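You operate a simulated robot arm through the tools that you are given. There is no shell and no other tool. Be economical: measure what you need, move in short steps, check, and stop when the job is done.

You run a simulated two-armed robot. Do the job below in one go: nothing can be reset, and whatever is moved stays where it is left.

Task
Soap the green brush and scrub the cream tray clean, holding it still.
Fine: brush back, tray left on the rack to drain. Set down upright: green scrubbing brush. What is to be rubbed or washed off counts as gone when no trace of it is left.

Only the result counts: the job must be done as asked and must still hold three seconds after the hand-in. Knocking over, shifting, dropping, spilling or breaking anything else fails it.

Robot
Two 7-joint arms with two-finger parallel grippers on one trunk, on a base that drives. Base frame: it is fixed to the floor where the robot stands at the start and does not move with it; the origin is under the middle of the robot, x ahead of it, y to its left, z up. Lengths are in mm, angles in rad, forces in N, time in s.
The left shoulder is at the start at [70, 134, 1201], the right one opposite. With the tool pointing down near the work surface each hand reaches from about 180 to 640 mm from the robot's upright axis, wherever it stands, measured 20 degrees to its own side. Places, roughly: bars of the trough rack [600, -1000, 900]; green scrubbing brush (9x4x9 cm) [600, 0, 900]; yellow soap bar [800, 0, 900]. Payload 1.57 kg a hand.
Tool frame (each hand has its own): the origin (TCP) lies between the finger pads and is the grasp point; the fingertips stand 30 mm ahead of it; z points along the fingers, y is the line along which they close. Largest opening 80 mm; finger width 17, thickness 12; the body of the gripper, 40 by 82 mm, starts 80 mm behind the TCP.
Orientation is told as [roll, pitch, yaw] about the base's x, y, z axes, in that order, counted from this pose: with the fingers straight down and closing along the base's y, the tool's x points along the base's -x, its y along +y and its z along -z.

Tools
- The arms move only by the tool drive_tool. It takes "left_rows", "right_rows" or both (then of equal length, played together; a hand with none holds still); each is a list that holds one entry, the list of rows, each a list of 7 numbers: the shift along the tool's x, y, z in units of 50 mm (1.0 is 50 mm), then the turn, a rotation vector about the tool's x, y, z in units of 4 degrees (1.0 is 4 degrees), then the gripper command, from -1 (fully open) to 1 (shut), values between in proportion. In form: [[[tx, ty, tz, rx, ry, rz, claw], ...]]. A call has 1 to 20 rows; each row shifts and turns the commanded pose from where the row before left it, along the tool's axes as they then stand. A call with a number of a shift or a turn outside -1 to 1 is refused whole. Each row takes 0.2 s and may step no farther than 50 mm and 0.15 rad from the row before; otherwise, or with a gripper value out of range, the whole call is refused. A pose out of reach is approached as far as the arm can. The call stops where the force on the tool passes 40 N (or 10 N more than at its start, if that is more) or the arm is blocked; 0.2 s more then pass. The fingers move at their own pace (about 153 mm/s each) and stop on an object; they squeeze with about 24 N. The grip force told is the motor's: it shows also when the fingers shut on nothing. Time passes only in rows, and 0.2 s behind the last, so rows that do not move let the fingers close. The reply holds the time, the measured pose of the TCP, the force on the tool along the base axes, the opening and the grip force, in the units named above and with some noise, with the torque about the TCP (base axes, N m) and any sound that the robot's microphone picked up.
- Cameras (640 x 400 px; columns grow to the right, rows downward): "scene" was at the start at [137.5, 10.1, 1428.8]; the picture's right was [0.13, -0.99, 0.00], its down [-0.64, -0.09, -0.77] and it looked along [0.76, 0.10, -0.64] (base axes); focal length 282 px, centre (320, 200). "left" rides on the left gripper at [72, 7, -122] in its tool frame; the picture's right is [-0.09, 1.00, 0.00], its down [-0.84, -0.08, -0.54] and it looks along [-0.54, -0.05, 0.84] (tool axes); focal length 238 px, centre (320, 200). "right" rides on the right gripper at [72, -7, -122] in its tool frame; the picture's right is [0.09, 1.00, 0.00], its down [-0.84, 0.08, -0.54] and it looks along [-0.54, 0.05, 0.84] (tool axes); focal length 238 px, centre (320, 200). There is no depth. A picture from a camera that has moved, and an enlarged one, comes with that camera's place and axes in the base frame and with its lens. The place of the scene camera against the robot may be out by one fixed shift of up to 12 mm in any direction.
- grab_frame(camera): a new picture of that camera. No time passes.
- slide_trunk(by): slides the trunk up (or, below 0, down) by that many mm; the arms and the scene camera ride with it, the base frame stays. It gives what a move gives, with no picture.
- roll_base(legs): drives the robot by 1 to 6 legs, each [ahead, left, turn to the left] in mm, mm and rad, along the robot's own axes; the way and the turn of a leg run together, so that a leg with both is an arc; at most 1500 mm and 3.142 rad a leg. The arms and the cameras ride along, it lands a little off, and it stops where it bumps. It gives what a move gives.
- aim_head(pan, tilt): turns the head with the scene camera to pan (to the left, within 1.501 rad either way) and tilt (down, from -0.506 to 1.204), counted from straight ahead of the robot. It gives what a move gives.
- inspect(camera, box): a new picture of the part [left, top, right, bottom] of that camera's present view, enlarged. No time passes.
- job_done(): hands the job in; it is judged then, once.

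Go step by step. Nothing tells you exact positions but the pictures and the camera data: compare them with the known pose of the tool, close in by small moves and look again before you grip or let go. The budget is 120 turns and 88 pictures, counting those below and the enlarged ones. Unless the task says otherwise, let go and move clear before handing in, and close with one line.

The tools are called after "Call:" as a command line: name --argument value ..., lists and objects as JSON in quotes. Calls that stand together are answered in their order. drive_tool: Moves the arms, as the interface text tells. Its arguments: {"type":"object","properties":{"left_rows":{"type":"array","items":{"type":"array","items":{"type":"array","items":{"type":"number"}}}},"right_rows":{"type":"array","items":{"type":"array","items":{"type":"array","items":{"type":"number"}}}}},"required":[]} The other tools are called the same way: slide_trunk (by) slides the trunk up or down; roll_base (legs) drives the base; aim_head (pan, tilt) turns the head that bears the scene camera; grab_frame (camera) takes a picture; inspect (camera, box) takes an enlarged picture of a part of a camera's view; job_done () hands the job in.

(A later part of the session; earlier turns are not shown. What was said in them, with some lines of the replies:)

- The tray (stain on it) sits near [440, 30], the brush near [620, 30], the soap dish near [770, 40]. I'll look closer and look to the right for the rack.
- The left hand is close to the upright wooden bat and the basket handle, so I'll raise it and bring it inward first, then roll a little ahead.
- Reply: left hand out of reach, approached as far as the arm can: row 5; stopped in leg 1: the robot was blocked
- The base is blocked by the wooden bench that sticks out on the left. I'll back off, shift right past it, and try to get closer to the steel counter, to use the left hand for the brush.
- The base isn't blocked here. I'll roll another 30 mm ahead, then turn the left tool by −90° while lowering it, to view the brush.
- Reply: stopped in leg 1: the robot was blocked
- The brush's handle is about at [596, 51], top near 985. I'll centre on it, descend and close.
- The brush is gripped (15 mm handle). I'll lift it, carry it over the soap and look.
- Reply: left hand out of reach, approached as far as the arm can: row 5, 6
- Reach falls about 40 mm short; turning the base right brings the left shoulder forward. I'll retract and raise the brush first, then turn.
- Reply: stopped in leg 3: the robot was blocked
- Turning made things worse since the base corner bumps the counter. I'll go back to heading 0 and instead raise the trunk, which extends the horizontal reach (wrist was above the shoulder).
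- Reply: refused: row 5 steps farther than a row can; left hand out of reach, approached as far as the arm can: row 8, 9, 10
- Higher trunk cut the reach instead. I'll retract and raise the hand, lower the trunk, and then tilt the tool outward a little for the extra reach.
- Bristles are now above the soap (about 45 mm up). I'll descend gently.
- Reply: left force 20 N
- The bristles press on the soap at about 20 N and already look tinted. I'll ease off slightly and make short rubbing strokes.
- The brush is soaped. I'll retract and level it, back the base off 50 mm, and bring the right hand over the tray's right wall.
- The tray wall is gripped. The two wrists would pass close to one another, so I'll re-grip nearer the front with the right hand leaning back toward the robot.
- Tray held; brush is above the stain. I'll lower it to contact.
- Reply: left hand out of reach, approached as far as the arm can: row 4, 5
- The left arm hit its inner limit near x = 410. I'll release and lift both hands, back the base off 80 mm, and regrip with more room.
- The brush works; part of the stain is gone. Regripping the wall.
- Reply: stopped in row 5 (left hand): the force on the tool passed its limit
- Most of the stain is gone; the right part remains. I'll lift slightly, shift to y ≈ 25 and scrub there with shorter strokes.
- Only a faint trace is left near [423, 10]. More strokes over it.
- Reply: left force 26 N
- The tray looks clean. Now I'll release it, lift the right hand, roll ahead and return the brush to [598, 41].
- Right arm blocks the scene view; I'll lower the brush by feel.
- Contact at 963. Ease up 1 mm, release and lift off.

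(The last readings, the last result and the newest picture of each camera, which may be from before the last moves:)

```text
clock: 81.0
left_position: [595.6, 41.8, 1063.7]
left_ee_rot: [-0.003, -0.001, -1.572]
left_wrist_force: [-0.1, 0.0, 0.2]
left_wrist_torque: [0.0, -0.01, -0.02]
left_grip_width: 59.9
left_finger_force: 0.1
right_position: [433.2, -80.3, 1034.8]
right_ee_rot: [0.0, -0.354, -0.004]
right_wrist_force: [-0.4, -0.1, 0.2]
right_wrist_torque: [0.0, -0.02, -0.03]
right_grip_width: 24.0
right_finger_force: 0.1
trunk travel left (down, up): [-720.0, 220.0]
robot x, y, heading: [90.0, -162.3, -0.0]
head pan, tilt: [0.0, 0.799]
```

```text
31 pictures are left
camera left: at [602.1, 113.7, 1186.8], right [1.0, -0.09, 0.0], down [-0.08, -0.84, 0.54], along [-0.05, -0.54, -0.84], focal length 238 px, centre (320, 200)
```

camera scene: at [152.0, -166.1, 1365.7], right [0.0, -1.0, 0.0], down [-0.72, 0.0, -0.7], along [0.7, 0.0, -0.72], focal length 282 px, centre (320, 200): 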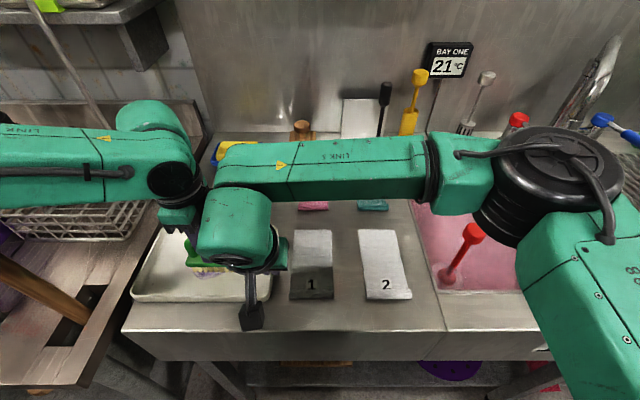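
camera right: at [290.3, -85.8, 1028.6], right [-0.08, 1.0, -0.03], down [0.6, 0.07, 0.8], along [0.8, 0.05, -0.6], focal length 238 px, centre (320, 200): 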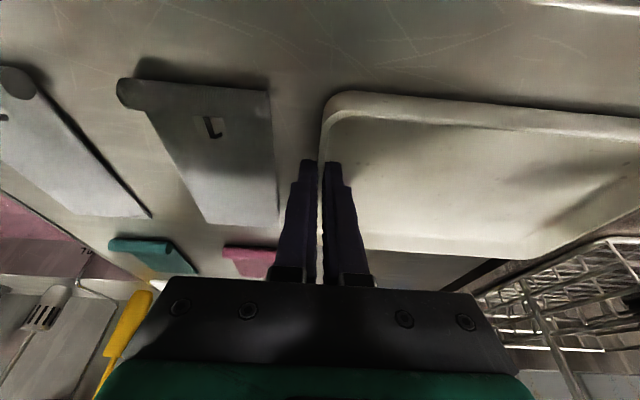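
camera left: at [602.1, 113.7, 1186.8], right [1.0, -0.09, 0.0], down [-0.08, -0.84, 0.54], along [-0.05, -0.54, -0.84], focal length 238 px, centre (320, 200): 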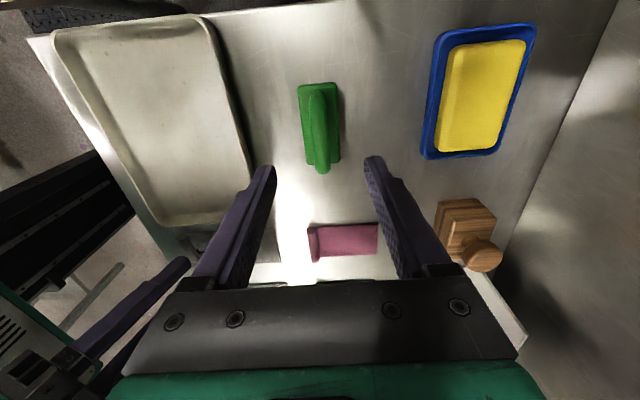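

Brush is back upright and the tray is clean. Next, carrying the tray: I'll back the base off, keep the left hand (closing along x) for the far wall, and turn the right hand 90° for the near wall.

Call:
roll_base --legs '[[-70, 0, 0]]'

Call:
drive_tool --right_rows '[[[0, 0, 0, 0, 1, 0, 0], [0, 0, 0, 0, 1, 0, 0], [0, 0, 0, 0, 1, 0, 0], [0, 0, 0, 0, 1, 0, 0], [0, 0, 0, 0, 1, 0, 0], [0, 0, -0.5, 0, 0, -1, 0], [0, 0, 0, 0, 0, -1, 0], [0, 0, 0, 0, 0, -1, 0], [0, 0, 0, 0, 0, -1, 0], [0, 0, 0, 0, 0, -1, 0], [0, 0, 0, 0, 0, -1, 0], [0, 0, 0, 0, 0, -1, 0], [0, 0, 0, 0, 0, -1, 0], [0, 0, 0, 0, 0, -1, 0], [0, 0, 0, 0, 0, -1, 0], [0, 0, 0, 0, 0, -1, 0], [0, 0, 0, 0, 0, -1, 0], [0, 0, 0, 0, 0, -1, 0], [0, 0, 0, 0, 0, -1, 0], [0, 0, 0, 0, 0, -1, 0]]]'

Call:
drive_tool --right_rows '[[[0, 0, 0, 0, 0, -1, 0], [0, 0, 0, 0, 0, -1, 0], [0, 0, 0, 0, 0, -1, 0], [0, 0, 0, 0, 0, -1, 0], [0, 0, 0, 0, 0, -1, 0], [0, 0, 0, 0, 0, -1, 0], [0, 0, 0, 0, 0, -1, 0], [0, 0, 0, 0, 0, -0.5, 0]]]'

```text
clock: 82.0
left_position: [531.6, 42.0, 1060.6]
left_ee_rot: [-0.007, -0.002, -1.572]
left_wrist_force: [0.4, -1.0, 0.2]
left_wrist_torque: [0.04, 0.03, -0.02]
left_grip_width: 60.0
left_finger_force: 0.0
right_position: [368.1, -79.6, 1034.4]
right_ee_rot: [0.0, -0.35, -0.002]
right_wrist_force: [-0.2, 0.2, 0.0]
right_wrist_torque: [0.01, 0.01, 0.0]
right_grip_width: 24.0
right_finger_force: 0.0
trunk travel left (down, up): [-720.0, 220.0]
robot x, y, heading: [18.8, -163.5, -0.006]
head pan, tilt: [0.0, 0.799]
```

```text
clock: 86.2
left_position: [526.9, 42.5, 1063.4]
left_ee_rot: [-0.006, -0.002, -1.573]
left_wrist_force: [-0.2, 0.2, -1.0]
left_wrist_torque: [-0.02, -0.01, 0.02]
left_grip_width: 60.2
left_finger_force: 0.1
right_position: [366.7, -79.3, 1060.8]
right_ee_rot: [-0.004, -0.002, 1.045]
right_wrist_force: [0.5, 0.7, 0.1]
right_wrist_torque: [0.0, -0.01, 0.01]
right_grip_width: 39.9
right_finger_force: 0.2
trunk travel left (down, up): [-720.0, 220.0]
robot x, y, heading: [22.0, -162.1, -0.004]
head pan, tilt: [0.0, 0.799]
```

```text
clock: 88.0
left_position: [528.4, 40.9, 1063.6]
left_ee_rot: [-0.004, -0.001, -1.57]
left_wrist_force: [0.6, 0.3, -1.1]
left_wrist_torque: [0.01, 0.01, 0.0]
left_grip_width: 60.0
left_finger_force: 0.1
right_position: [362.9, -82.2, 1061.1]
right_ee_rot: [-0.003, -0.002, 1.249]
right_wrist_force: [0.3, -0.7, 0.8]
right_wrist_torque: [-0.02, 0.02, -0.02]
right_grip_width: 40.0
right_finger_force: 0.0
right hand out of reach, approached as far as the arm can: row 3, 4, 5, 6, 7
trunk travel left (down, up): [-720.0, 220.0]
robot x, y, heading: [22.1, -163.3, 0.003]
head pan, tilt: [0.0, 0.799]
```

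Right yaw stops short of 90°, so I'll grip the right wall with it instead (as before) and the far-left corner wall with the left. First a look at the left arm versus the wooden bat.

Call:
aim_head --pan 0.75 --tilt 0.6

Call:
grab_frame --camera "scene"

```text
clock: 89.1
left_position: [527.7, 43.0, 1061.6]
left_ee_rot: [-0.004, -0.002, -1.571]
left_wrist_force: [-0.4, 0.7, -0.1]
left_wrist_torque: [0.01, 0.03, 0.01]
left_grip_width: 59.9
left_finger_force: 0.0
right_position: [362.4, -82.0, 1060.5]
right_ee_rot: [-0.001, -0.002, 1.249]
right_wrist_force: [0.2, 0.1, -0.4]
right_wrist_torque: [0.01, 0.01, -0.01]
right_grip_width: 39.9
right_finger_force: 0.1
trunk travel left (down, up): [-720.0, 220.0]
robot x, y, heading: [22.0, -163.5, -0.0]
head pan, tilt: [0.75, 0.6]
```

```text
30 pictures are left
camera scene: at [138.7, -105.7, 1382.2], right [0.68, -0.73, 0.0], down [-0.41, -0.38, -0.82], along [0.61, 0.56, -0.57], focal length 282 px, centre (320, 200)
```

scene: 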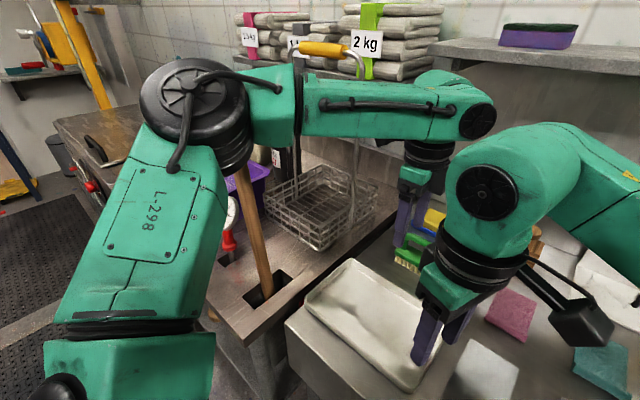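

The left elbow is near the bat, so I'll keep the left hand at y ≤ 70. Turning the right hand back to yaw 0 and moving it over the front part of the right wall.

Call:
drive_tool --right_rows '[[[0, 0, 0, 0, 0, 1, 0.2], [0, 0, 0, 0, 0, 1, 0.2], [0, 0, 0, 0, 0, 1, 0.2], [0, 0, 0, 0, 0, 1, 0.2], [0, 0, 0, 0, 0, 1, 0.2], [0, 0, 0, 0, 0, 1, 0.2], [0, 0, 0, 0, 0, 1, 0.2], [0, 0, 0, 0, 0, 1, 0.2], [0, 0, 0, 0, 0, 1, 0.2], [0, 0, 0, 0, 0, 1, 0.2], [0, 0, 0, 0, 0, 1, 0.2], [0, 0, 0, 0, 0, 1, 0.2], [0, 0, 0, 0, 0, 1, 0.2], [0, 0, 0, 0, 0, 1, 0.2], [0, 0, 0, 0, 0, 1, 0.2], [0, 0, 0, 0, 0, 1, 0.2], [0, 0, 0, 0, 0, 1, 0.2], [0, 0, 0, 0, 0, 0.9, 0.2], [-0.3, 0.03, 0, 0, 0, 0, 0.2]]]'

Call:
drive_tool --left_rows '[[[0.5, -0.55, 0, 0, 0, 0, 0.2], [0, 0, 0.6, 0, 0, 0, 0.2]]]' --right_rows '[[[0, 0, 0.8, 0, 0, 0, 0.2], [0, 0, 0.8, 0, 0, 0, 0.2]]]'

Call:
grab_frame --camera "right"

Call:
grab_frame --camera "left"

```text
clock: 93.1
left_position: [529.0, 40.8, 1062.7]
left_ee_rot: [-0.005, -0.001, -1.573]
left_wrist_force: [0.7, -1.2, 0.4]
left_wrist_torque: [-0.03, 0.01, -0.02]
left_grip_width: 59.9
left_finger_force: 0.1
right_position: [377.5, -80.1, 1061.3]
right_ee_rot: [0.0, -0.005, 0.033]
right_wrist_force: [0.1, -0.9, 0.8]
right_wrist_torque: [0.0, -0.02, 0.02]
right_grip_width: 32.1
right_finger_force: 0.0
trunk travel left (down, up): [-720.0, 220.0]
robot x, y, heading: [20.1, -160.9, -0.004]
head pan, tilt: [0.75, 0.6]
```

```text
clock: 93.7
left_position: [502.6, 66.1, 1032.7]
left_ee_rot: [-0.005, -0.003, -1.572]
left_wrist_force: [0.6, 0.1, -0.6]
left_wrist_torque: [0.01, 0.01, 0.01]
left_grip_width: 31.9
left_finger_force: 0.1
right_position: [378.2, -80.6, 979.9]
right_ee_rot: [0.003, -0.004, 0.034]
right_wrist_force: [-0.5, -0.5, -1.1]
right_wrist_torque: [0.04, 0.02, -0.03]
right_grip_width: 32.0
right_finger_force: 0.1
trunk travel left (down, up): [-720.0, 220.0]
robot x, y, heading: [21.7, -163.9, -0.002]
head pan, tilt: [0.75, 0.6]
```

```text
29 pictures are left
camera right: at [306.8, -89.5, 1102.9], right [-0.13, 0.99, 0.0], down [0.83, 0.11, 0.54], along [0.54, 0.07, -0.84], focal length 238 px, centre (320, 200)
```

right: 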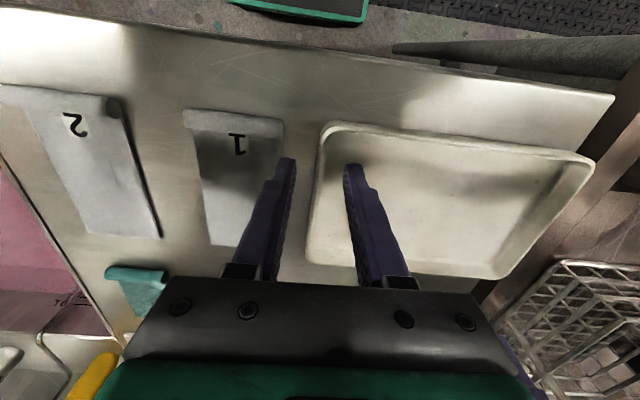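

```text
28 pictures are left
camera left: at [507.9, 138.2, 1155.8], right [1.0, -0.09, 0.0], down [-0.08, -0.84, 0.54], along [-0.06, -0.54, -0.84], focal length 238 px, centre (320, 200)
```

left: 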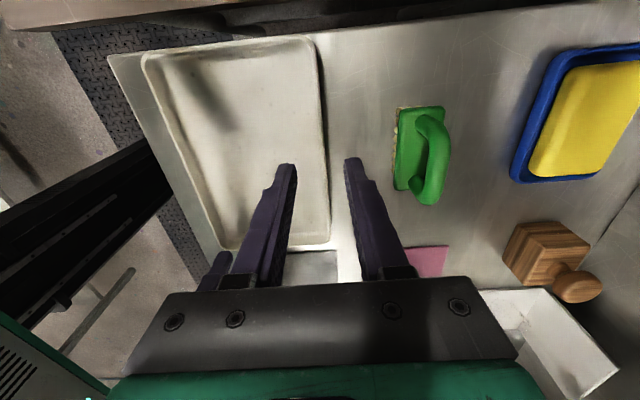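

Call:
drive_tool --left_rows '[[[0, 0.03, 0.64, 0, 0, 0, 0.2], [0, 0, 0.64, 0, 0, 0, 0.2], [0, 0, 0.63, 0, 0, 0, 0.2], [0, 0, 0, 0, 0, 0, 0.2]]]' --right_rows '[[[0, -0.02, 0.3, 0, 0, 0, 0.2], [0, 0, 0.3, 0, 0, 0, 0.2], [0, 0, 0.25, 0, 0, 0, 0.2], [0, 0, 0, 0, 0, 0, 0.2]]]'

Call:
grab_frame --camera "left"

Call:
grab_frame --camera "right"

```text
clock: 94.7
left_position: [501.3, 65.7, 937.5]
left_ee_rot: [-0.004, -0.002, -1.572]
left_wrist_force: [0.5, -0.3, -0.3]
left_wrist_torque: [-0.01, -0.01, -0.02]
left_grip_width: 32.0
left_finger_force: 0.0
right_position: [376.7, -81.8, 938.8]
right_ee_rot: [0.003, -0.004, 0.035]
right_wrist_force: [-0.2, -0.5, 0.2]
right_wrist_torque: [0.02, -0.01, -0.01]
right_grip_width: 32.0
right_finger_force: 0.1
trunk travel left (down, up): [-720.0, 220.0]
robot x, y, heading: [19.7, -166.3, -0.003]
head pan, tilt: [0.75, 0.6]
```

```text
27 pictures are left
camera left: at [507.0, 138.8, 1060.6], right [1.0, -0.09, 0.0], down [-0.08, -0.84, 0.54], along [-0.05, -0.54, -0.84], focal length 238 px, centre (320, 200)
```

left: 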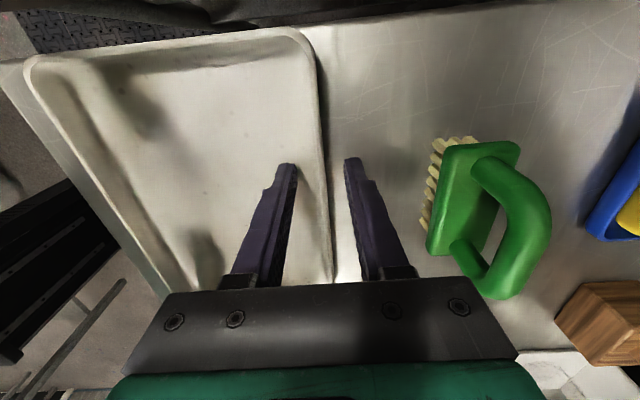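

```text
26 pictures are left
camera right: at [304.8, -90.2, 1060.8], right [-0.13, 0.99, 0.0], down [0.83, 0.11, 0.55], along [0.54, 0.07, -0.84], focal length 238 px, centre (320, 200)
```

right: 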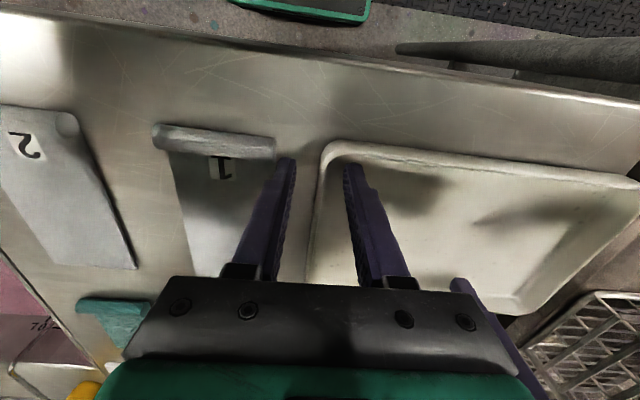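

Call:
drive_tool --left_rows '[[[0, 0.04, 0, 0, 0, 0, 0.5], [0, 0, 0, 0, 0, 0, 0.8], [0, 0, 0, 0, 0, 0, 1], [0, 0, 0, 0, 0, 0, 1], [0, 0, 0, 0, 0, 0, 1]]]' --right_rows '[[[0, 0, 0, 0, 0, 0, 0.5], [0, 0, 0, 0, 0, 0, 0.8], [0, 0, 0, 0, 0, 0, 1], [0, 0, 0, 0, 0, 0, 1], [0, 0, 0, 0, 0, 0, 1]]]'

Call:
aim_head --pan -0.7 --tilt 0.6

Call:
slide_trunk --by 20

Call:
grab_frame --camera "left"

Call:
grab_frame --camera "right"

```text
clock: 95.9
left_position: [503.7, 65.8, 937.8]
left_ee_rot: [-0.003, -0.001, -1.572]
left_wrist_force: [-4.1, -1.3, 0.2]
left_wrist_torque: [-0.08, 0.06, 0.09]
left_grip_width: 3.3
left_finger_force: 23.7
right_position: [377.5, -81.3, 937.8]
right_ee_rot: [0.001, -0.003, 0.034]
right_wrist_force: [4.2, 2.2, 0.4]
right_wrist_torque: [0.04, 0.01, -0.44]
right_grip_width: 3.5
right_finger_force: 24.0
trunk travel left (down, up): [-720.0, 220.0]
robot x, y, heading: [22.0, -163.2, -0.007]
head pan, tilt: [0.75, 0.6]
```

```text
clock: 97.5
left_position: [503.6, 66.6, 938.3]
left_ee_rot: [-0.004, -0.002, -1.572]
left_wrist_force: [-5.4, -4.0, -0.3]
left_wrist_torque: [-0.04, 0.08, 0.07]
left_grip_width: 3.5
left_finger_force: 24.0
right_position: [377.1, -80.5, 938.4]
right_ee_rot: [0.002, -0.003, 0.036]
right_wrist_force: [5.2, 4.6, 0.5]
right_wrist_torque: [0.1, -0.19, -0.42]
right_grip_width: 3.6
right_finger_force: 23.9
trunk travel left (down, up): [-720.0, 220.0]
robot x, y, heading: [21.4, -167.5, -0.004]
head pan, tilt: [-0.7, 0.6]
```

```text
clock: 98.1
left_position: [502.0, 65.3, 957.5]
left_ee_rot: [-0.001, -0.001, -1.573]
left_wrist_force: [-5.4, -4.2, -0.5]
left_wrist_torque: [-0.03, 0.05, 0.08]
left_grip_width: 3.4
left_finger_force: 24.0
right_position: [376.6, -81.2, 957.7]
right_ee_rot: [0.002, -0.002, 0.035]
right_wrist_force: [6.2, 4.8, -0.4]
right_wrist_torque: [0.08, -0.19, -0.41]
right_grip_width: 3.6
right_finger_force: 24.0
trunk travel left (down, up): [-740.0, 200.0]
robot x, y, heading: [20.7, -165.0, -0.005]
head pan, tilt: [-0.7, 0.6]
```

```text
25 pictures are left
camera left: at [509.3, 138.6, 1080.9], right [1.0, -0.09, 0.0], down [-0.08, -0.84, 0.54], along [-0.05, -0.54, -0.84], focal length 238 px, centre (320, 200)
```

left: 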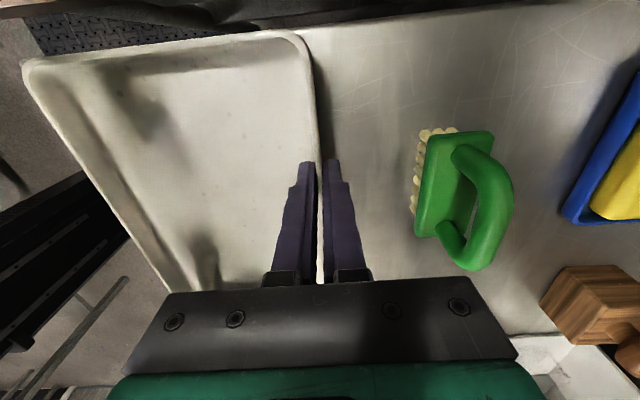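

```text
24 pictures are left
camera right: at [305.3, -90.1, 1081.0], right [-0.13, 0.99, 0.0], down [0.83, 0.11, 0.55], along [0.54, 0.07, -0.84], focal length 238 px, centre (320, 200)
```

right: 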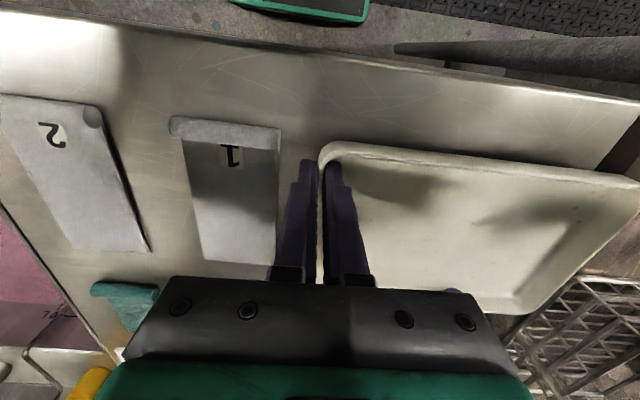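

The tray lifts easily with both hands. Raising it further and viewing the way to the rack.

Call:
slide_trunk --by 130

Call:
grab_frame --camera "scene"

```text
clock: 99.7
left_position: [502.8, 66.5, 1087.5]
left_ee_rot: [-0.003, -0.002, -1.574]
left_wrist_force: [-6.4, -4.8, -0.8]
left_wrist_torque: [-0.1, 0.1, 0.12]
left_grip_width: 3.3
left_finger_force: 23.8
right_position: [377.7, -82.0, 1087.8]
right_ee_rot: [0.004, -0.005, 0.035]
right_wrist_force: [6.6, 5.7, 0.1]
right_wrist_torque: [0.13, -0.12, -0.4]
right_grip_width: 3.5
right_finger_force: 23.9
trunk travel left (down, up): [-870.0, 70.0]
robot x, y, heading: [20.4, -165.8, -0.002]
head pan, tilt: [-0.7, 0.6]
```

```text
23 pictures are left
camera scene: at [141.6, -222.7, 1532.1], right [-0.65, -0.76, 0.0], down [-0.43, 0.36, -0.82], along [0.63, -0.53, -0.57], focal length 282 px, centre (320, 200)
```

scene: 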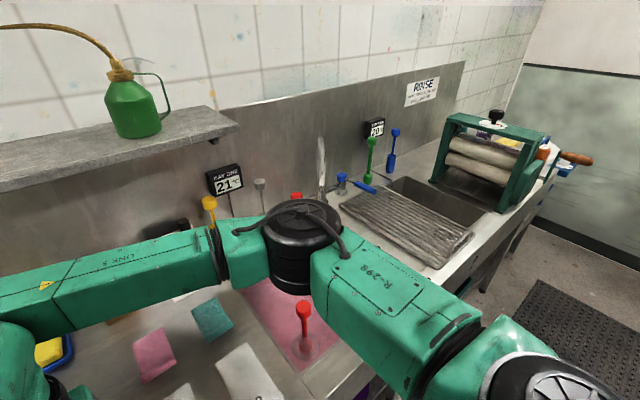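

The rack sits about x 350–755, y −850…−1057, with a wringer just beyond it. To keep the right elbow off the wringer and get the tray's short side across the bars, I'll approach facing −y: first translate right, then turn right 90°.

Call:
roll_base --legs '[[0, -330, 0], [0, 0, -1.571]]'

Call:
aim_head --pan 0.3 --tilt 0.8

Call:
grab_frame --camera "scene"

```text
clock: 105.7
left_position: [245.9, -978.2, 1087.1]
left_ee_rot: [-0.002, -0.002, 3.132]
left_wrist_force: [-1.1, 2.5, -0.6]
left_wrist_torque: [-0.02, 0.05, 0.11]
left_grip_width: 3.3
left_finger_force: 24.0
right_position: [98.8, -850.4, 1088.5]
right_ee_rot: [0.0, -0.001, -1.547]
right_wrist_force: [1.3, -2.3, 0.1]
right_wrist_torque: [-0.08, -0.01, -0.44]
right_grip_width: 3.4
right_finger_force: 24.1
trunk travel left (down, up): [-870.0, 70.0]
robot x, y, heading: [20.8, -493.3, -1.59]
head pan, tilt: [-0.7, 0.6]
```

```text
clock: 107.0
left_position: [245.1, -978.8, 1087.6]
left_ee_rot: [-0.002, -0.002, 3.129]
left_wrist_force: [0.9, 0.7, -0.8]
left_wrist_torque: [-0.07, 0.03, 0.14]
left_grip_width: 3.3
left_finger_force: 24.1
right_position: [98.3, -850.1, 1089.0]
right_ee_rot: [0.0, -0.002, -1.547]
right_wrist_force: [-1.4, -1.6, 0.7]
right_wrist_torque: [-0.03, -0.03, -0.43]
right_grip_width: 3.3
right_finger_force: 24.0
trunk travel left (down, up): [-870.0, 70.0]
robot x, y, heading: [20.3, -493.6, -1.58]
head pan, tilt: [0.3, 0.799]
```

```text
22 pictures are left
camera scene: at [44.6, -621.7, 1515.3], right [-0.96, -0.28, 0.0], down [-0.2, 0.69, -0.7], along [0.2, -0.67, -0.72], focal length 282 px, centre (320, 200)
```

scene: 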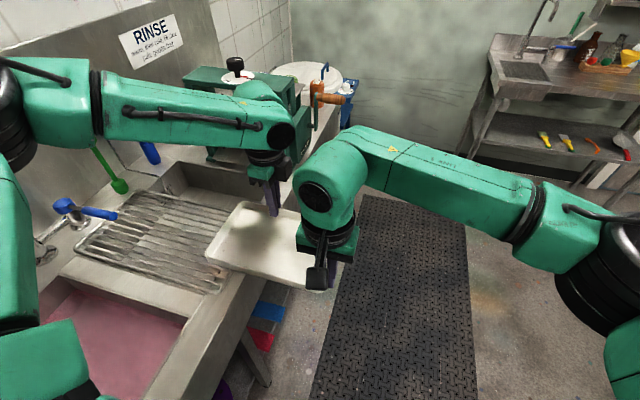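

Clear view now: rack y ≈ −843…−1075, x ≈ 358–780, bars along x. I'll turn slightly back left and shift the tray leftward/in with both hands in step.

Call:
roll_base --legs '[[0, 0, 0.22]]'

Call:
drive_tool --left_rows '[[[0.22, -0.08, 0, 0, 0, 0, 1], [0.22, -0.08, 0, 0, 0, 0, 1], [0.22, -0.08, 0, 0, 0, 0, 1], [0.22, -0.08, 0, 0, 0, 0, 1], [0.22, -0.08, 0, 0, 0, 0, 1]]]' --right_rows '[[[0.072, 0.223, 0, 0, 0, 0, 1], [0.072, 0.223, 0, 0, 0, 0, 1], [0.072, 0.223, 0, 0, 0, 0, 1], [0.072, 0.223, 0, 0, 0, 0, 1], [0.072, 0.223, 0, 0, 0, 0, 1]]]'

```text
clock: 108.2
left_position: [343.5, -917.4, 1088.6]
left_ee_rot: [-0.003, 0.0, -2.936]
left_wrist_force: [1.3, 1.2, -1.7]
left_wrist_torque: [0.0, -0.07, 0.17]
left_grip_width: 3.3
left_finger_force: 24.3
right_position: [173.2, -824.9, 1087.9]
right_ee_rot: [0.001, -0.004, -1.328]
right_wrist_force: [-0.5, -2.0, 0.4]
right_wrist_torque: [-0.04, -0.01, -0.4]
right_grip_width: 3.6
right_finger_force: 24.0
trunk travel left (down, up): [-870.0, 70.0]
robot x, y, heading: [19.4, -492.3, -1.365]
head pan, tilt: [0.3, 0.799]
```

```text
clock: 109.4
left_position: [397.4, -887.0, 1087.7]
left_ee_rot: [-0.002, -0.004, -2.934]
left_wrist_force: [4.6, -0.5, 0.5]
left_wrist_torque: [-0.11, 0.19, 0.13]
left_grip_width: 3.6
left_finger_force: 23.9
right_position: [226.5, -792.7, 1088.7]
right_ee_rot: [-0.004, -0.004, -1.327]
right_wrist_force: [-5.1, 0.8, -2.0]
right_wrist_torque: [0.21, 0.17, -0.42]
right_grip_width: 3.7
right_finger_force: 23.8
trunk travel left (down, up): [-870.0, 70.0]
robot x, y, heading: [17.7, -491.2, -1.367]
head pan, tilt: [0.3, 0.799]
```

Call:
drive_tool --left_rows '[[[0.22, -0.08, 0, 0, 0, 0, 1], [0.22, -0.08, 0, 0, 0, 0, 1], [0.22, -0.08, 0, 0, 0, 0, 1], [0.22, -0.08, 0, 0, 0, 0, 1], [0.22, -0.08, 0, 0, 0, 0, 1]]]' --right_rows '[[[0.072, 0.223, 0, 0, 0, 0, 1], [0.072, 0.223, 0, 0, 0, 0, 1], [0.072, 0.223, 0, 0, 0, 0, 1], [0.072, 0.223, 0, 0, 0, 0, 1], [0.072, 0.223, 0, 0, 0, 0, 1]]]'

Call:
grab_frame --camera "scene"

```text
clock: 110.6
left_position: [445.9, -854.5, 1086.7]
left_ee_rot: [-0.004, -0.003, -2.938]
left_wrist_force: [1.5, 1.5, 0.4]
left_wrist_torque: [-0.07, 0.05, 0.17]
left_grip_width: 3.4
left_finger_force: 24.0
right_position: [275.5, -761.6, 1088.5]
right_ee_rot: [0.0, -0.005, -1.327]
right_wrist_force: [-0.1, -0.6, -0.6]
right_wrist_torque: [0.05, 0.05, -0.41]
right_grip_width: 3.3
right_finger_force: 24.2
trunk travel left (down, up): [-870.0, 70.0]
robot x, y, heading: [20.4, -494.6, -1.367]
head pan, tilt: [0.3, 0.799]
```

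```text
21 pictures are left
camera scene: at [73.4, -612.5, 1515.3], right [-0.87, -0.49, 0.0], down [-0.35, 0.63, -0.7], along [0.34, -0.61, -0.72], focal length 282 px, centre (320, 200)
```

scene: 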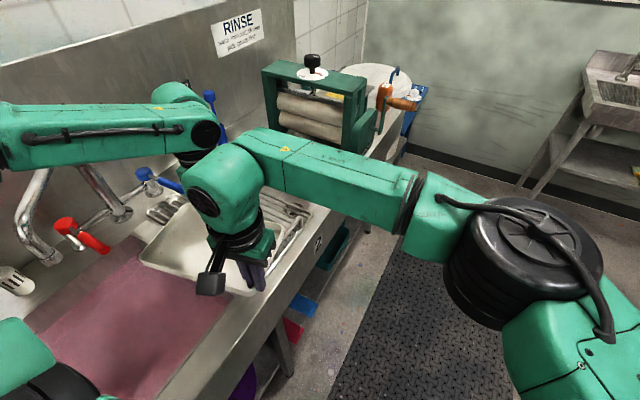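

Call:
roll_base --legs '[[171.6, -4.8, 0], [8.1, 39.2, 0]]'

Call:
grab_frame --camera "scene"

Call:
grab_frame --camera "right"

Call:
grab_frame --camera "left"

```text
clock: 112.5
left_position: [506.4, -1023.5, 1090.4]
left_ee_rot: [0.0, 0.003, -2.936]
left_wrist_force: [-3.1, 2.7, -1.9]
left_wrist_torque: [0.01, -0.22, 0.15]
left_grip_width: 3.5
left_finger_force: 24.2
right_position: [336.4, -929.8, 1090.8]
right_ee_rot: [0.007, -0.008, -1.328]
right_wrist_force: [2.0, -2.3, 0.8]
right_wrist_torque: [-0.21, -0.15, -0.39]
right_grip_width: 3.6
right_finger_force: 24.1
trunk travel left (down, up): [-870.0, 70.0]
robot x, y, heading: [90.3, -660.6, -1.362]
head pan, tilt: [0.3, 0.799]
```

```text
20 pictures are left
camera scene: at [131.5, -780.8, 1515.8], right [-0.87, -0.48, -0.01], down [-0.34, 0.63, -0.7], along [0.34, -0.61, -0.71], focal length 282 px, centre (320, 200)
```

scene: 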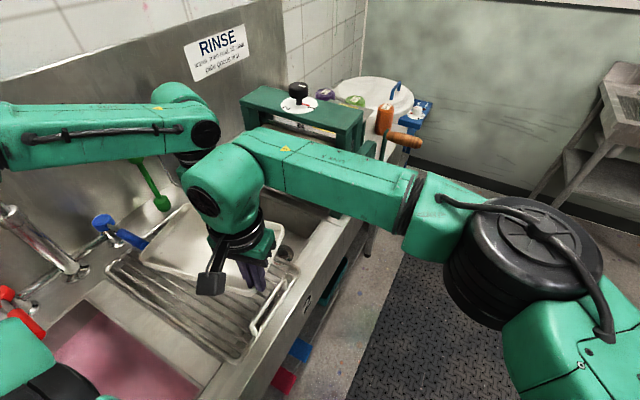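

```text
19 pictures are left
camera right: at [311.5, -860.1, 1212.8], right [0.94, 0.33, 0.01], down [0.27, -0.79, 0.55], along [0.19, -0.52, -0.84], focal length 238 px, centre (320, 200)
```

right: 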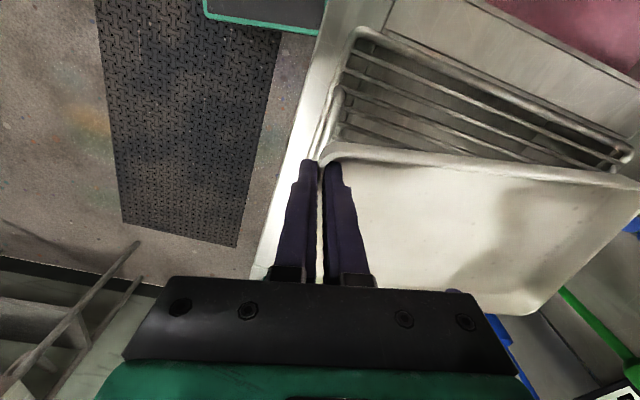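

```text
18 pictures are left
camera left: at [576.9, -1014.8, 1214.9], right [0.11, -0.99, 0.0], down [-0.84, -0.1, 0.54], along [-0.53, -0.06, -0.84], focal length 238 px, centre (320, 200)
```

left: 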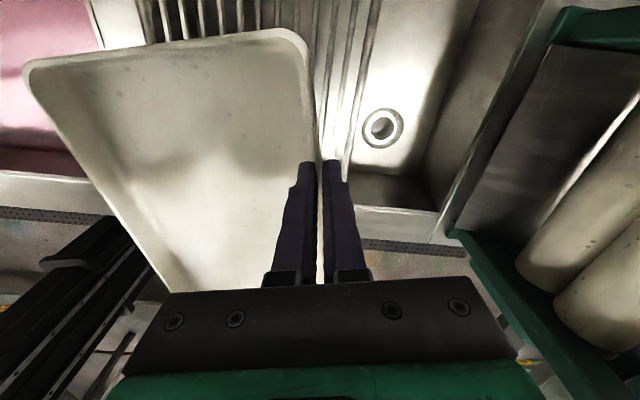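

Tray centre is near [459, −959]; its front edge would overhang the rack's near end, so I'll shift it 40 mm further in with both hands, then lower by the trunk.

Call:
drive_tool --left_rows '[[[0.195, 0.04, 0, 0, 0, 0, 1], [0.195, 0.04, 0, 0, 0, 0, 1], [0.195, 0.04, 0, 0, 0, 0, 1], [0.195, 0.04, 0, 0, 0, 0, 1]]]' --right_rows '[[[-0.048, 0.194, 0, 0, 0, 0, 1], [-0.048, 0.194, 0, 0, 0, 0, 1], [-0.048, 0.194, 0, 0, 0, 0, 1], [-0.048, 0.194, 0, 0, 0, 0, 1]]]'

Call:
slide_trunk --by -100

Call:
grab_frame --camera "right"

Call:
grab_frame --camera "scene"

```text
clock: 113.5
left_position: [554.2, -1023.2, 1085.2]
left_ee_rot: [-0.01, -0.01, -2.935]
left_wrist_force: [-26.9, 13.2, -0.2]
left_wrist_torque: [0.29, 0.49, 0.21]
left_grip_width: 3.7
left_finger_force: 23.8
right_position: [364.5, -932.7, 1088.0]
right_ee_rot: [0.008, -0.007, -1.329]
right_wrist_force: [26.2, -13.4, 0.1]
right_wrist_torque: [-0.27, -0.38, -0.37]
right_grip_width: 3.6
right_finger_force: 23.5
right hand out of reach, approached as far as the arm can: row 3, 4
trunk travel left (down, up): [-870.0, 70.0]
robot x, y, heading: [89.4, -661.8, -1.364]
head pan, tilt: [0.3, 0.799]
```

```text
clock: 114.8
left_position: [552.8, -1021.8, 986.9]
left_ee_rot: [-0.005, -0.008, -2.936]
left_wrist_force: [0.8, 2.3, 3.9]
left_wrist_torque: [0.06, 0.37, -0.1]
left_grip_width: 3.2
left_finger_force: 23.7
right_position: [365.1, -929.2, 991.5]
right_ee_rot: [0.012, -0.003, -1.333]
right_wrist_force: [-1.7, -1.0, 6.1]
right_wrist_torque: [0.25, 0.49, -0.41]
right_grip_width: 3.9
right_finger_force: 24.5
trunk travel left (down, up): [-770.0, 170.0]
robot x, y, heading: [91.0, -658.8, -1.368]
head pan, tilt: [0.3, 0.799]
stopped: the force on the tool passed its limit (the readings are from after the stop); the commanded pose is now the measured one
```

```text
17 pictures are left
camera right: at [339.2, -860.8, 1113.6], right [0.95, 0.33, 0.01], down [0.27, -0.79, 0.55], along [0.19, -0.51, -0.84], focal length 238 px, centre (320, 200)
```

right: 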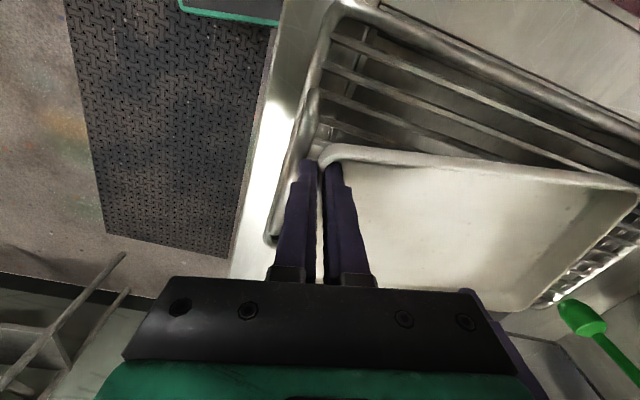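

```text
16 pictures are left
camera scene: at [141.4, -780.6, 1415.3], right [-0.87, -0.49, 0.0], down [-0.35, 0.63, -0.7], along [0.34, -0.61, -0.72], focal length 282 px, centre (320, 200)
```

scene: 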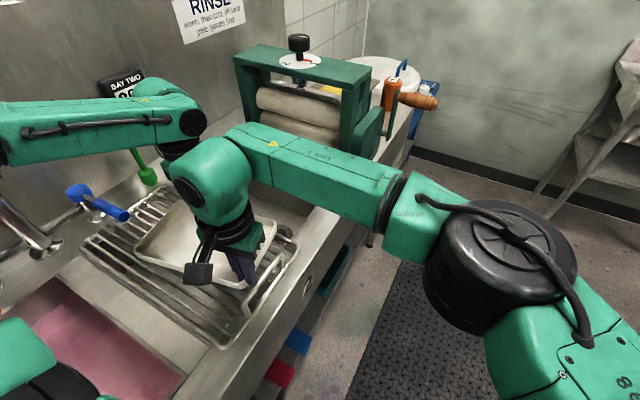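

Call:
drive_tool --left_rows '[[[0, 0, 0, 0, 0, 0, 1], [0, 0, 0, 0, 0, 0, 1]]]' --right_rows '[[[0, 0, 0, 0, 0, 0, 1], [0, 0, 0, 0, 0, 0, 1]]]'

Call:
inspect --camera "right" --box '[220, 60, 440, 290]'

Call:
grab_frame --camera "left"

```text
clock: 115.4
left_position: [552.9, -1023.5, 988.0]
left_ee_rot: [-0.003, -0.005, -2.937]
left_wrist_force: [1.4, 1.9, 2.4]
left_wrist_torque: [0.08, 0.14, -0.07]
left_grip_width: 3.2
left_finger_force: 23.9
right_position: [363.8, -930.9, 990.9]
right_ee_rot: [0.01, -0.006, -1.329]
right_wrist_force: [-0.6, -2.0, 8.2]
right_wrist_torque: [0.1, 0.42, -0.44]
right_grip_width: 3.7
right_finger_force: 23.9
trunk travel left (down, up): [-770.0, 170.0]
robot x, y, heading: [86.8, -661.3, -1.364]
head pan, tilt: [0.3, 0.799]
```

```text
1.74 times, centred on (330, 175) of right
camera zoom: at [339.0, -861.1, 1113.5], right [0.94, 0.33, 0.01], down [0.27, -0.79, 0.55], along [0.19, -0.51, -0.84], focal length 414 px, centre (303, 244)
```

zoom: 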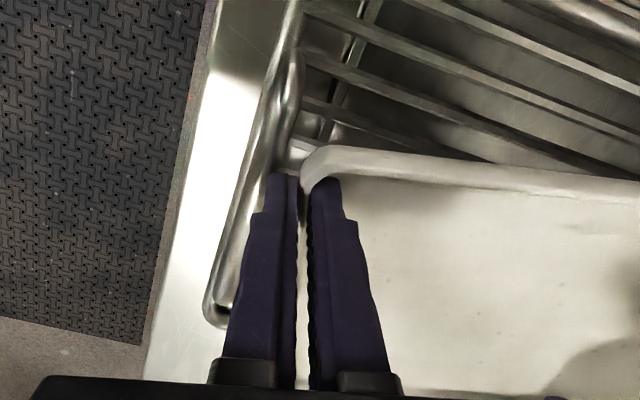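

```text
14 pictures are left
camera left: at [624.0, -1015.1, 1110.8], right [0.11, -0.99, 0.0], down [-0.83, -0.1, 0.55], along [-0.54, -0.06, -0.84], focal length 238 px, centre (320, 200)
```

left: 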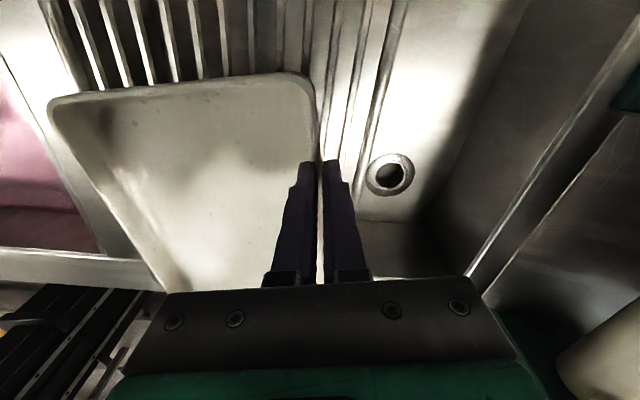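

The right hand's outer finger seems to rest on the rack's raised end wire at x ≈ 350, so the tray must go further in. Lifting, turning the base left a bit (which carries the tray to larger x) and moving along.

Call:
slide_trunk --by 50

Call:
roll_base --legs '[[-2.4, -11.7, 0], [0, 0, 0.165], [63.4, -24.6, 0]]'

Call:
grab_frame --camera "scene"

Call:
grab_frame --camera "right"

```text
clock: 116.3
left_position: [554.0, -1024.9, 1035.8]
left_ee_rot: [-0.005, -0.007, -2.936]
left_wrist_force: [-0.3, 2.0, 0.1]
left_wrist_torque: [0.21, -0.23, -0.09]
left_grip_width: 3.2
left_finger_force: 24.2
right_position: [365.4, -932.3, 1040.2]
right_ee_rot: [0.012, -0.003, -1.329]
right_wrist_force: [-0.7, -2.6, -0.5]
right_wrist_torque: [-0.25, 0.19, -0.39]
right_grip_width: 3.7
right_finger_force: 24.0
trunk travel left (down, up): [-820.0, 120.0]
robot x, y, heading: [90.8, -660.8, -1.369]
head pan, tilt: [0.3, 0.799]
```

```text
clock: 118.4
left_position: [603.1, -955.9, 1036.1]
left_ee_rot: [-0.007, -0.005, -2.716]
left_wrist_force: [-2.8, 2.1, 0.1]
left_wrist_torque: [0.18, 0.12, -0.07]
left_grip_width: 3.5
left_finger_force: 23.7
right_position: [398.3, -906.5, 1039.3]
right_ee_rot: [0.012, -0.001, -1.108]
right_wrist_force: [1.6, -3.4, -1.6]
right_wrist_torque: [-0.06, 0.19, -0.42]
right_grip_width: 3.9
right_finger_force: 23.8
trunk travel left (down, up): [-820.0, 120.0]
robot x, y, heading: [69.9, -702.9, -1.139]
head pan, tilt: [0.3, 0.799]
```

```text
13 pictures are left
camera scene: at [147.9, -812.6, 1465.0], right [-0.75, -0.67, 0.0], down [-0.48, 0.54, -0.7], along [0.46, -0.52, -0.72], focal length 282 px, centre (320, 200)
```

scene: 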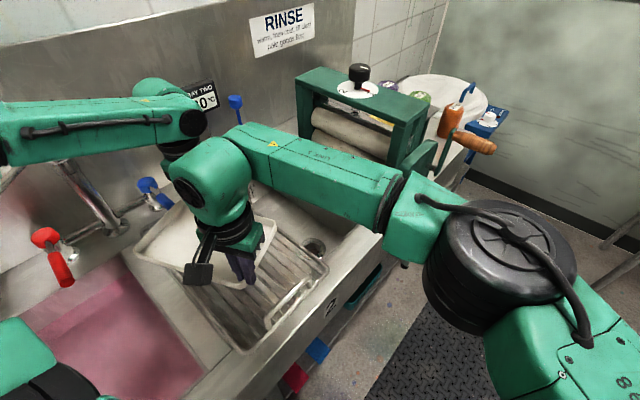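

```text
12 pictures are left
camera right: at [358.6, -845.2, 1162.6], right [0.85, 0.53, 0.01], down [0.44, -0.72, 0.54], along [0.3, -0.46, -0.84], focal length 238 px, centre (320, 200)
```

right: 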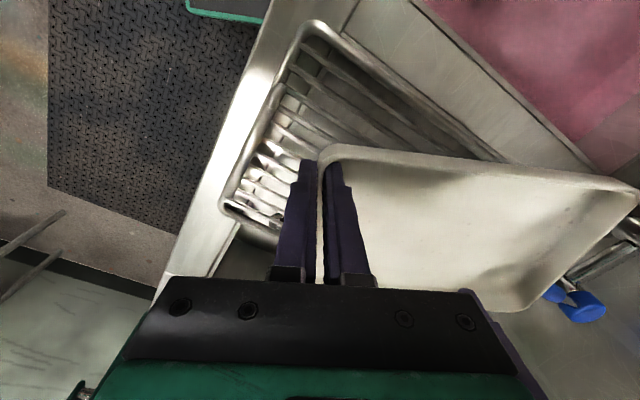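

Call:
roll_base --legs '[[0, 0, -0.08], [3.4, 9.4, 0]]'

Call:
slide_trunk --by -40

Call:
grab_frame --camera "right"

Call:
grab_frame --camera "left"

```text
clock: 119.6
left_position: [584.2, -998.4, 1038.2]
left_ee_rot: [-0.003, -0.006, -2.798]
left_wrist_force: [1.2, 2.6, 0.8]
left_wrist_torque: [0.13, 0.0, -0.08]
left_grip_width: 3.5
left_finger_force: 24.4
right_position: [384.7, -932.1, 1040.1]
right_ee_rot: [0.012, -0.008, -1.195]
right_wrist_force: [-1.2, -1.4, -0.8]
right_wrist_torque: [-0.14, 0.25, -0.43]
right_grip_width: 3.9
right_finger_force: 24.0
trunk travel left (down, up): [-820.0, 120.0]
robot x, y, heading: [78.0, -702.2, -1.226]
head pan, tilt: [0.3, 0.799]
```

```text
clock: 120.4
left_position: [586.6, -1001.3, 996.4]
left_ee_rot: [-0.005, -0.004, -2.801]
left_wrist_force: [2.2, 1.7, 0.7]
left_wrist_torque: [0.14, -0.03, -0.03]
left_grip_width: 3.3
left_finger_force: 23.8
right_position: [386.0, -934.8, 999.5]
right_ee_rot: [0.012, -0.004, -1.193]
right_wrist_force: [-1.6, -2.1, -1.7]
right_wrist_torque: [-0.09, 0.23, -0.42]
right_grip_width: 3.8
right_finger_force: 24.0
trunk travel left (down, up): [-780.0, 160.0]
robot x, y, heading: [78.4, -704.2, -1.23]
head pan, tilt: [0.3, 0.799]
```

```text
11 pictures are left
camera right: at [351.8, -869.9, 1122.8], right [0.89, 0.45, 0.01], down [0.37, -0.75, 0.55], along [0.25, -0.48, -0.84], focal length 238 px, centre (320, 200)
```

right: 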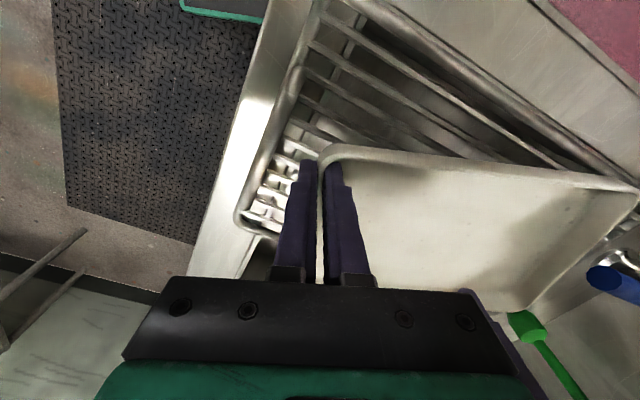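

```text
10 pictures are left
camera left: at [655.0, -983.8, 1119.9], right [0.25, -0.97, -0.01], down [-0.81, -0.21, 0.55], along [-0.53, -0.13, -0.84], focal length 238 px, centre (320, 200)
```

left: 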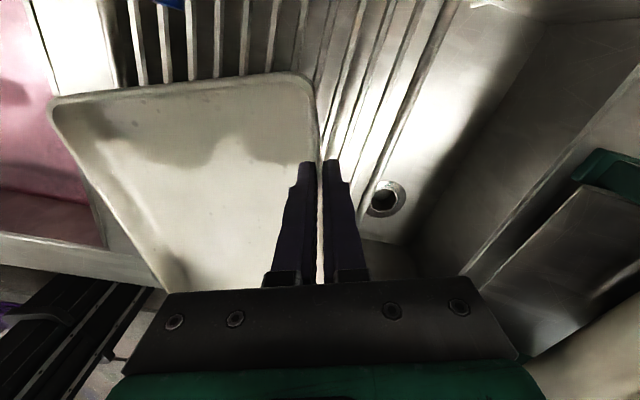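

Tray is now within the rack outline. Lowering.

Call:
slide_trunk --by -40

Call:
slide_trunk --by -8

```text
clock: 121.2
left_position: [586.1, -999.2, 956.2]
left_ee_rot: [-0.007, -0.006, -2.799]
left_wrist_force: [1.0, 1.8, -0.5]
left_wrist_torque: [0.16, -0.04, -0.07]
left_grip_width: 3.3
left_finger_force: 23.6
right_position: [385.5, -935.1, 961.0]
right_ee_rot: [0.013, -0.004, -1.192]
right_wrist_force: [-3.2, -2.2, -1.7]
right_wrist_torque: [-0.17, 0.21, -0.37]
right_grip_width: 3.6
right_finger_force: 24.0
trunk travel left (down, up): [-740.0, 200.0]
robot x, y, heading: [79.5, -705.4, -1.233]
head pan, tilt: [0.3, 0.799]
```

```text
clock: 121.8
left_position: [583.9, -1000.6, 951.1]
left_ee_rot: [-0.001, -0.005, -2.8]
left_wrist_force: [0.7, 3.5, 10.0]
left_wrist_torque: [0.27, -0.23, -0.06]
left_grip_width: 3.6
left_finger_force: 23.8
right_position: [384.9, -934.4, 953.2]
right_ee_rot: [0.012, -0.004, -1.194]
right_wrist_force: [1.1, -3.1, -3.5]
right_wrist_torque: [0.07, 0.22, -0.44]
right_grip_width: 3.7
right_finger_force: 23.5
trunk travel left (down, up): [-732.0, 208.0]
robot x, y, heading: [78.7, -706.9, -1.228]
head pan, tilt: [0.3, 0.799]
```

Call:
drive_tool --left_rows '[[[0, 0, 0, 0, 0, 0, 1], [0, 0, 0, 0, 0, 0, 1], [0, 0, 0, 0, 0, 0, 1]]]' --right_rows '[[[0, 0, 0.04, 0, 0, 0, 1], [0, 0, 0.04, 0, 0, 0, 1], [0, 0, 0, 0, 0, 0, 1]]]'

Call:
grab_frame --camera "scene"

```text
clock: 122.6
left_position: [584.4, -999.0, 951.0]
left_ee_rot: [-0.004, -0.004, -2.8]
left_wrist_force: [4.8, 0.5, 3.5]
left_wrist_torque: [0.04, -0.45, -0.11]
left_grip_width: 3.4
left_finger_force: 24.0
right_position: [385.4, -932.7, 949.5]
right_ee_rot: [0.016, -0.006, -1.194]
right_wrist_force: [0.3, -0.9, 23.1]
right_wrist_torque: [-0.04, 0.12, -0.39]
right_grip_width: 4.0
right_finger_force: 24.6
trunk travel left (down, up): [-732.0, 208.0]
robot x, y, heading: [77.0, -706.1, -1.231]
head pan, tilt: [0.3, 0.799]
```

```text
9 pictures are left
camera scene: at [142.7, -815.2, 1377.8], right [-0.8, -0.6, 0.0], down [-0.43, 0.57, -0.7], along [0.42, -0.56, -0.72], focal length 282 px, centre (320, 200)
```

scene: 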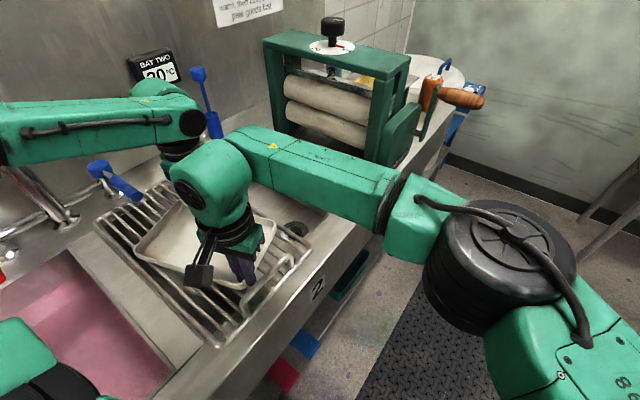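

Both sides are resting on the bars. Releasing gently and lifting the hands.

Call:
drive_tool --left_rows '[[[0, 0, 0, 0, 0, 0, 1], [0, 0, 0, 0, 0, 0, 0.8], [0, 0, 0, 0, 0, 0, 0.6], [0, 0, 0, 0, 0, 0, 0.6], [0, 0, -0.3, 0, 0, 0, 0.6], [0, 0, -0.6, 0, 0, 0, 0.6], [0, 0, -0.8, 0, 0, 0, 0.6]]]' --right_rows '[[[0, 0, -0.04, 0, 0, 0, 1], [0, 0, 0, 0, 0, 0, 0.8], [0, 0, 0, 0, 0, 0, 0.6], [0, 0, 0, 0, 0, 0, 0.6], [0, 0, -0.3, 0, 0, 0, 0.6], [0, 0, -0.6, 0, 0, 0, 0.6], [0, 0, -0.8, 0, 0, 0, 0.6]]]'

Call:
grab_frame --camera "right"

Call:
grab_frame --camera "left"

```text
clock: 124.2
left_position: [585.2, -999.4, 1034.7]
left_ee_rot: [-0.003, -0.005, -2.8]
left_wrist_force: [-0.5, 1.3, 0.1]
left_wrist_torque: [-0.06, -0.01, -0.02]
left_grip_width: 16.1
left_finger_force: 0.1
right_position: [381.7, -934.5, 1037.2]
right_ee_rot: [0.014, -0.006, -1.193]
right_wrist_force: [-0.7, 0.7, 0.4]
right_wrist_torque: [-0.02, -0.01, -0.01]
right_grip_width: 16.2
right_finger_force: 0.0
trunk travel left (down, up): [-732.0, 208.0]
robot x, y, heading: [77.8, -702.3, -1.228]
head pan, tilt: [0.3, 0.799]
```

```text
8 pictures are left
camera right: at [348.8, -868.4, 1158.5], right [0.89, 0.45, 0.01], down [0.37, -0.75, 0.55], along [0.26, -0.48, -0.84], focal length 238 px, centre (320, 200)
```

right: 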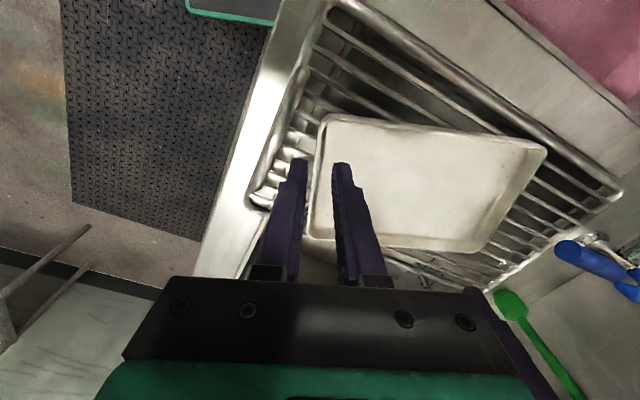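

```text
7 pictures are left
camera left: at [654.2, -981.6, 1158.3], right [0.25, -0.97, 0.0], down [-0.81, -0.21, 0.55], along [-0.53, -0.13, -0.84], focal length 238 px, centre (320, 200)
```

left: 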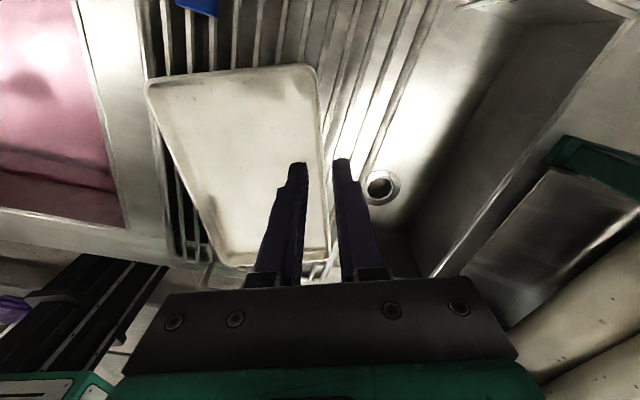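

The tray lies fully on the bars. I'll raise the hands clear and check that the tray is spotless.

Call:
slide_trunk --by 120

Call:
inspect --camera "right" --box '[280, 90, 560, 260]'

Call:
aim_head --pan 1.5 --tilt 0.5

Call:
grab_frame --camera "scene"

```text
clock: 125.7
left_position: [587.3, -1000.1, 1153.9]
left_ee_rot: [-0.005, -0.008, -2.799]
left_wrist_force: [-0.5, -0.6, 0.4]
left_wrist_torque: [0.0, -0.02, 0.03]
left_grip_width: 16.0
left_finger_force: 0.0
right_position: [384.5, -934.5, 1154.2]
right_ee_rot: [0.012, -0.002, -1.193]
right_wrist_force: [0.2, 0.3, -0.9]
right_wrist_torque: [0.02, 0.02, 0.0]
right_grip_width: 16.1
right_finger_force: 0.0
trunk travel left (down, up): [-852.0, 88.0]
robot x, y, heading: [71.9, -705.6, -1.229]
head pan, tilt: [0.3, 0.799]
```

```text
2.29 times, centred on (420, 175) of right
camera zoom: at [350.3, -869.8, 1277.6], right [0.89, 0.45, 0.01], down [0.37, -0.75, 0.55], along [0.26, -0.48, -0.84], focal length 545 px, centre (91, 257)
```

zoom: 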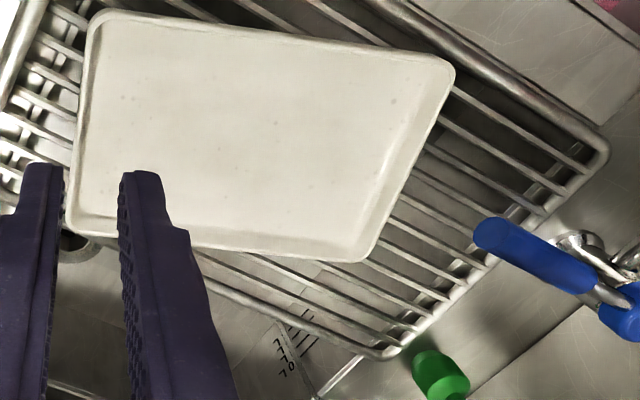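

```text
clock: 127.1
left_position: [585.4, -1001.4, 1153.3]
left_ee_rot: [-0.007, -0.009, -2.8]
left_wrist_force: [-0.3, 0.2, -0.2]
left_wrist_torque: [0.0, -0.02, 0.01]
left_grip_width: 16.1
left_finger_force: 0.1
right_position: [385.0, -934.9, 1153.5]
right_ee_rot: [0.013, -0.003, -1.193]
right_wrist_force: [-0.6, 0.5, -0.1]
right_wrist_torque: [0.01, -0.02, -0.02]
right_grip_width: 16.1
right_finger_force: 0.1
trunk travel left (down, up): [-852.0, 88.0]
robot x, y, heading: [76.9, -703.1, -1.226]
head pan, tilt: [1.499, 0.499]
```

```text
5 pictures are left
camera scene: at [184.2, -728.6, 1523.2], right [0.27, -0.96, 0.0], down [-0.46, -0.13, -0.88], along [0.85, 0.23, -0.48], focal length 282 px, centre (320, 200)
```

scene: 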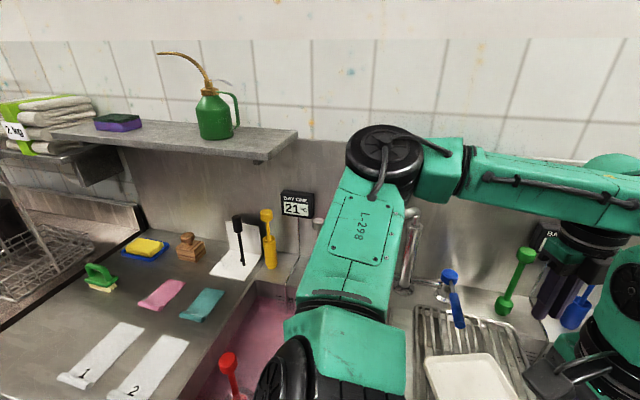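

The brush stands upright in its place, everything else is undisturbed, and the clean tray rests on the rack with both hands clear. Handing in.

Call:
job_done

```text
The job is handed in.
```

I soaped the green brush and scrubbed the cream tray while the right hand held it still. No trace of the stain shows in the last close-up. The brush is back upright where it stood, and the tray is on the trough rack to drain, lying slightly skewed but fully on the bars.
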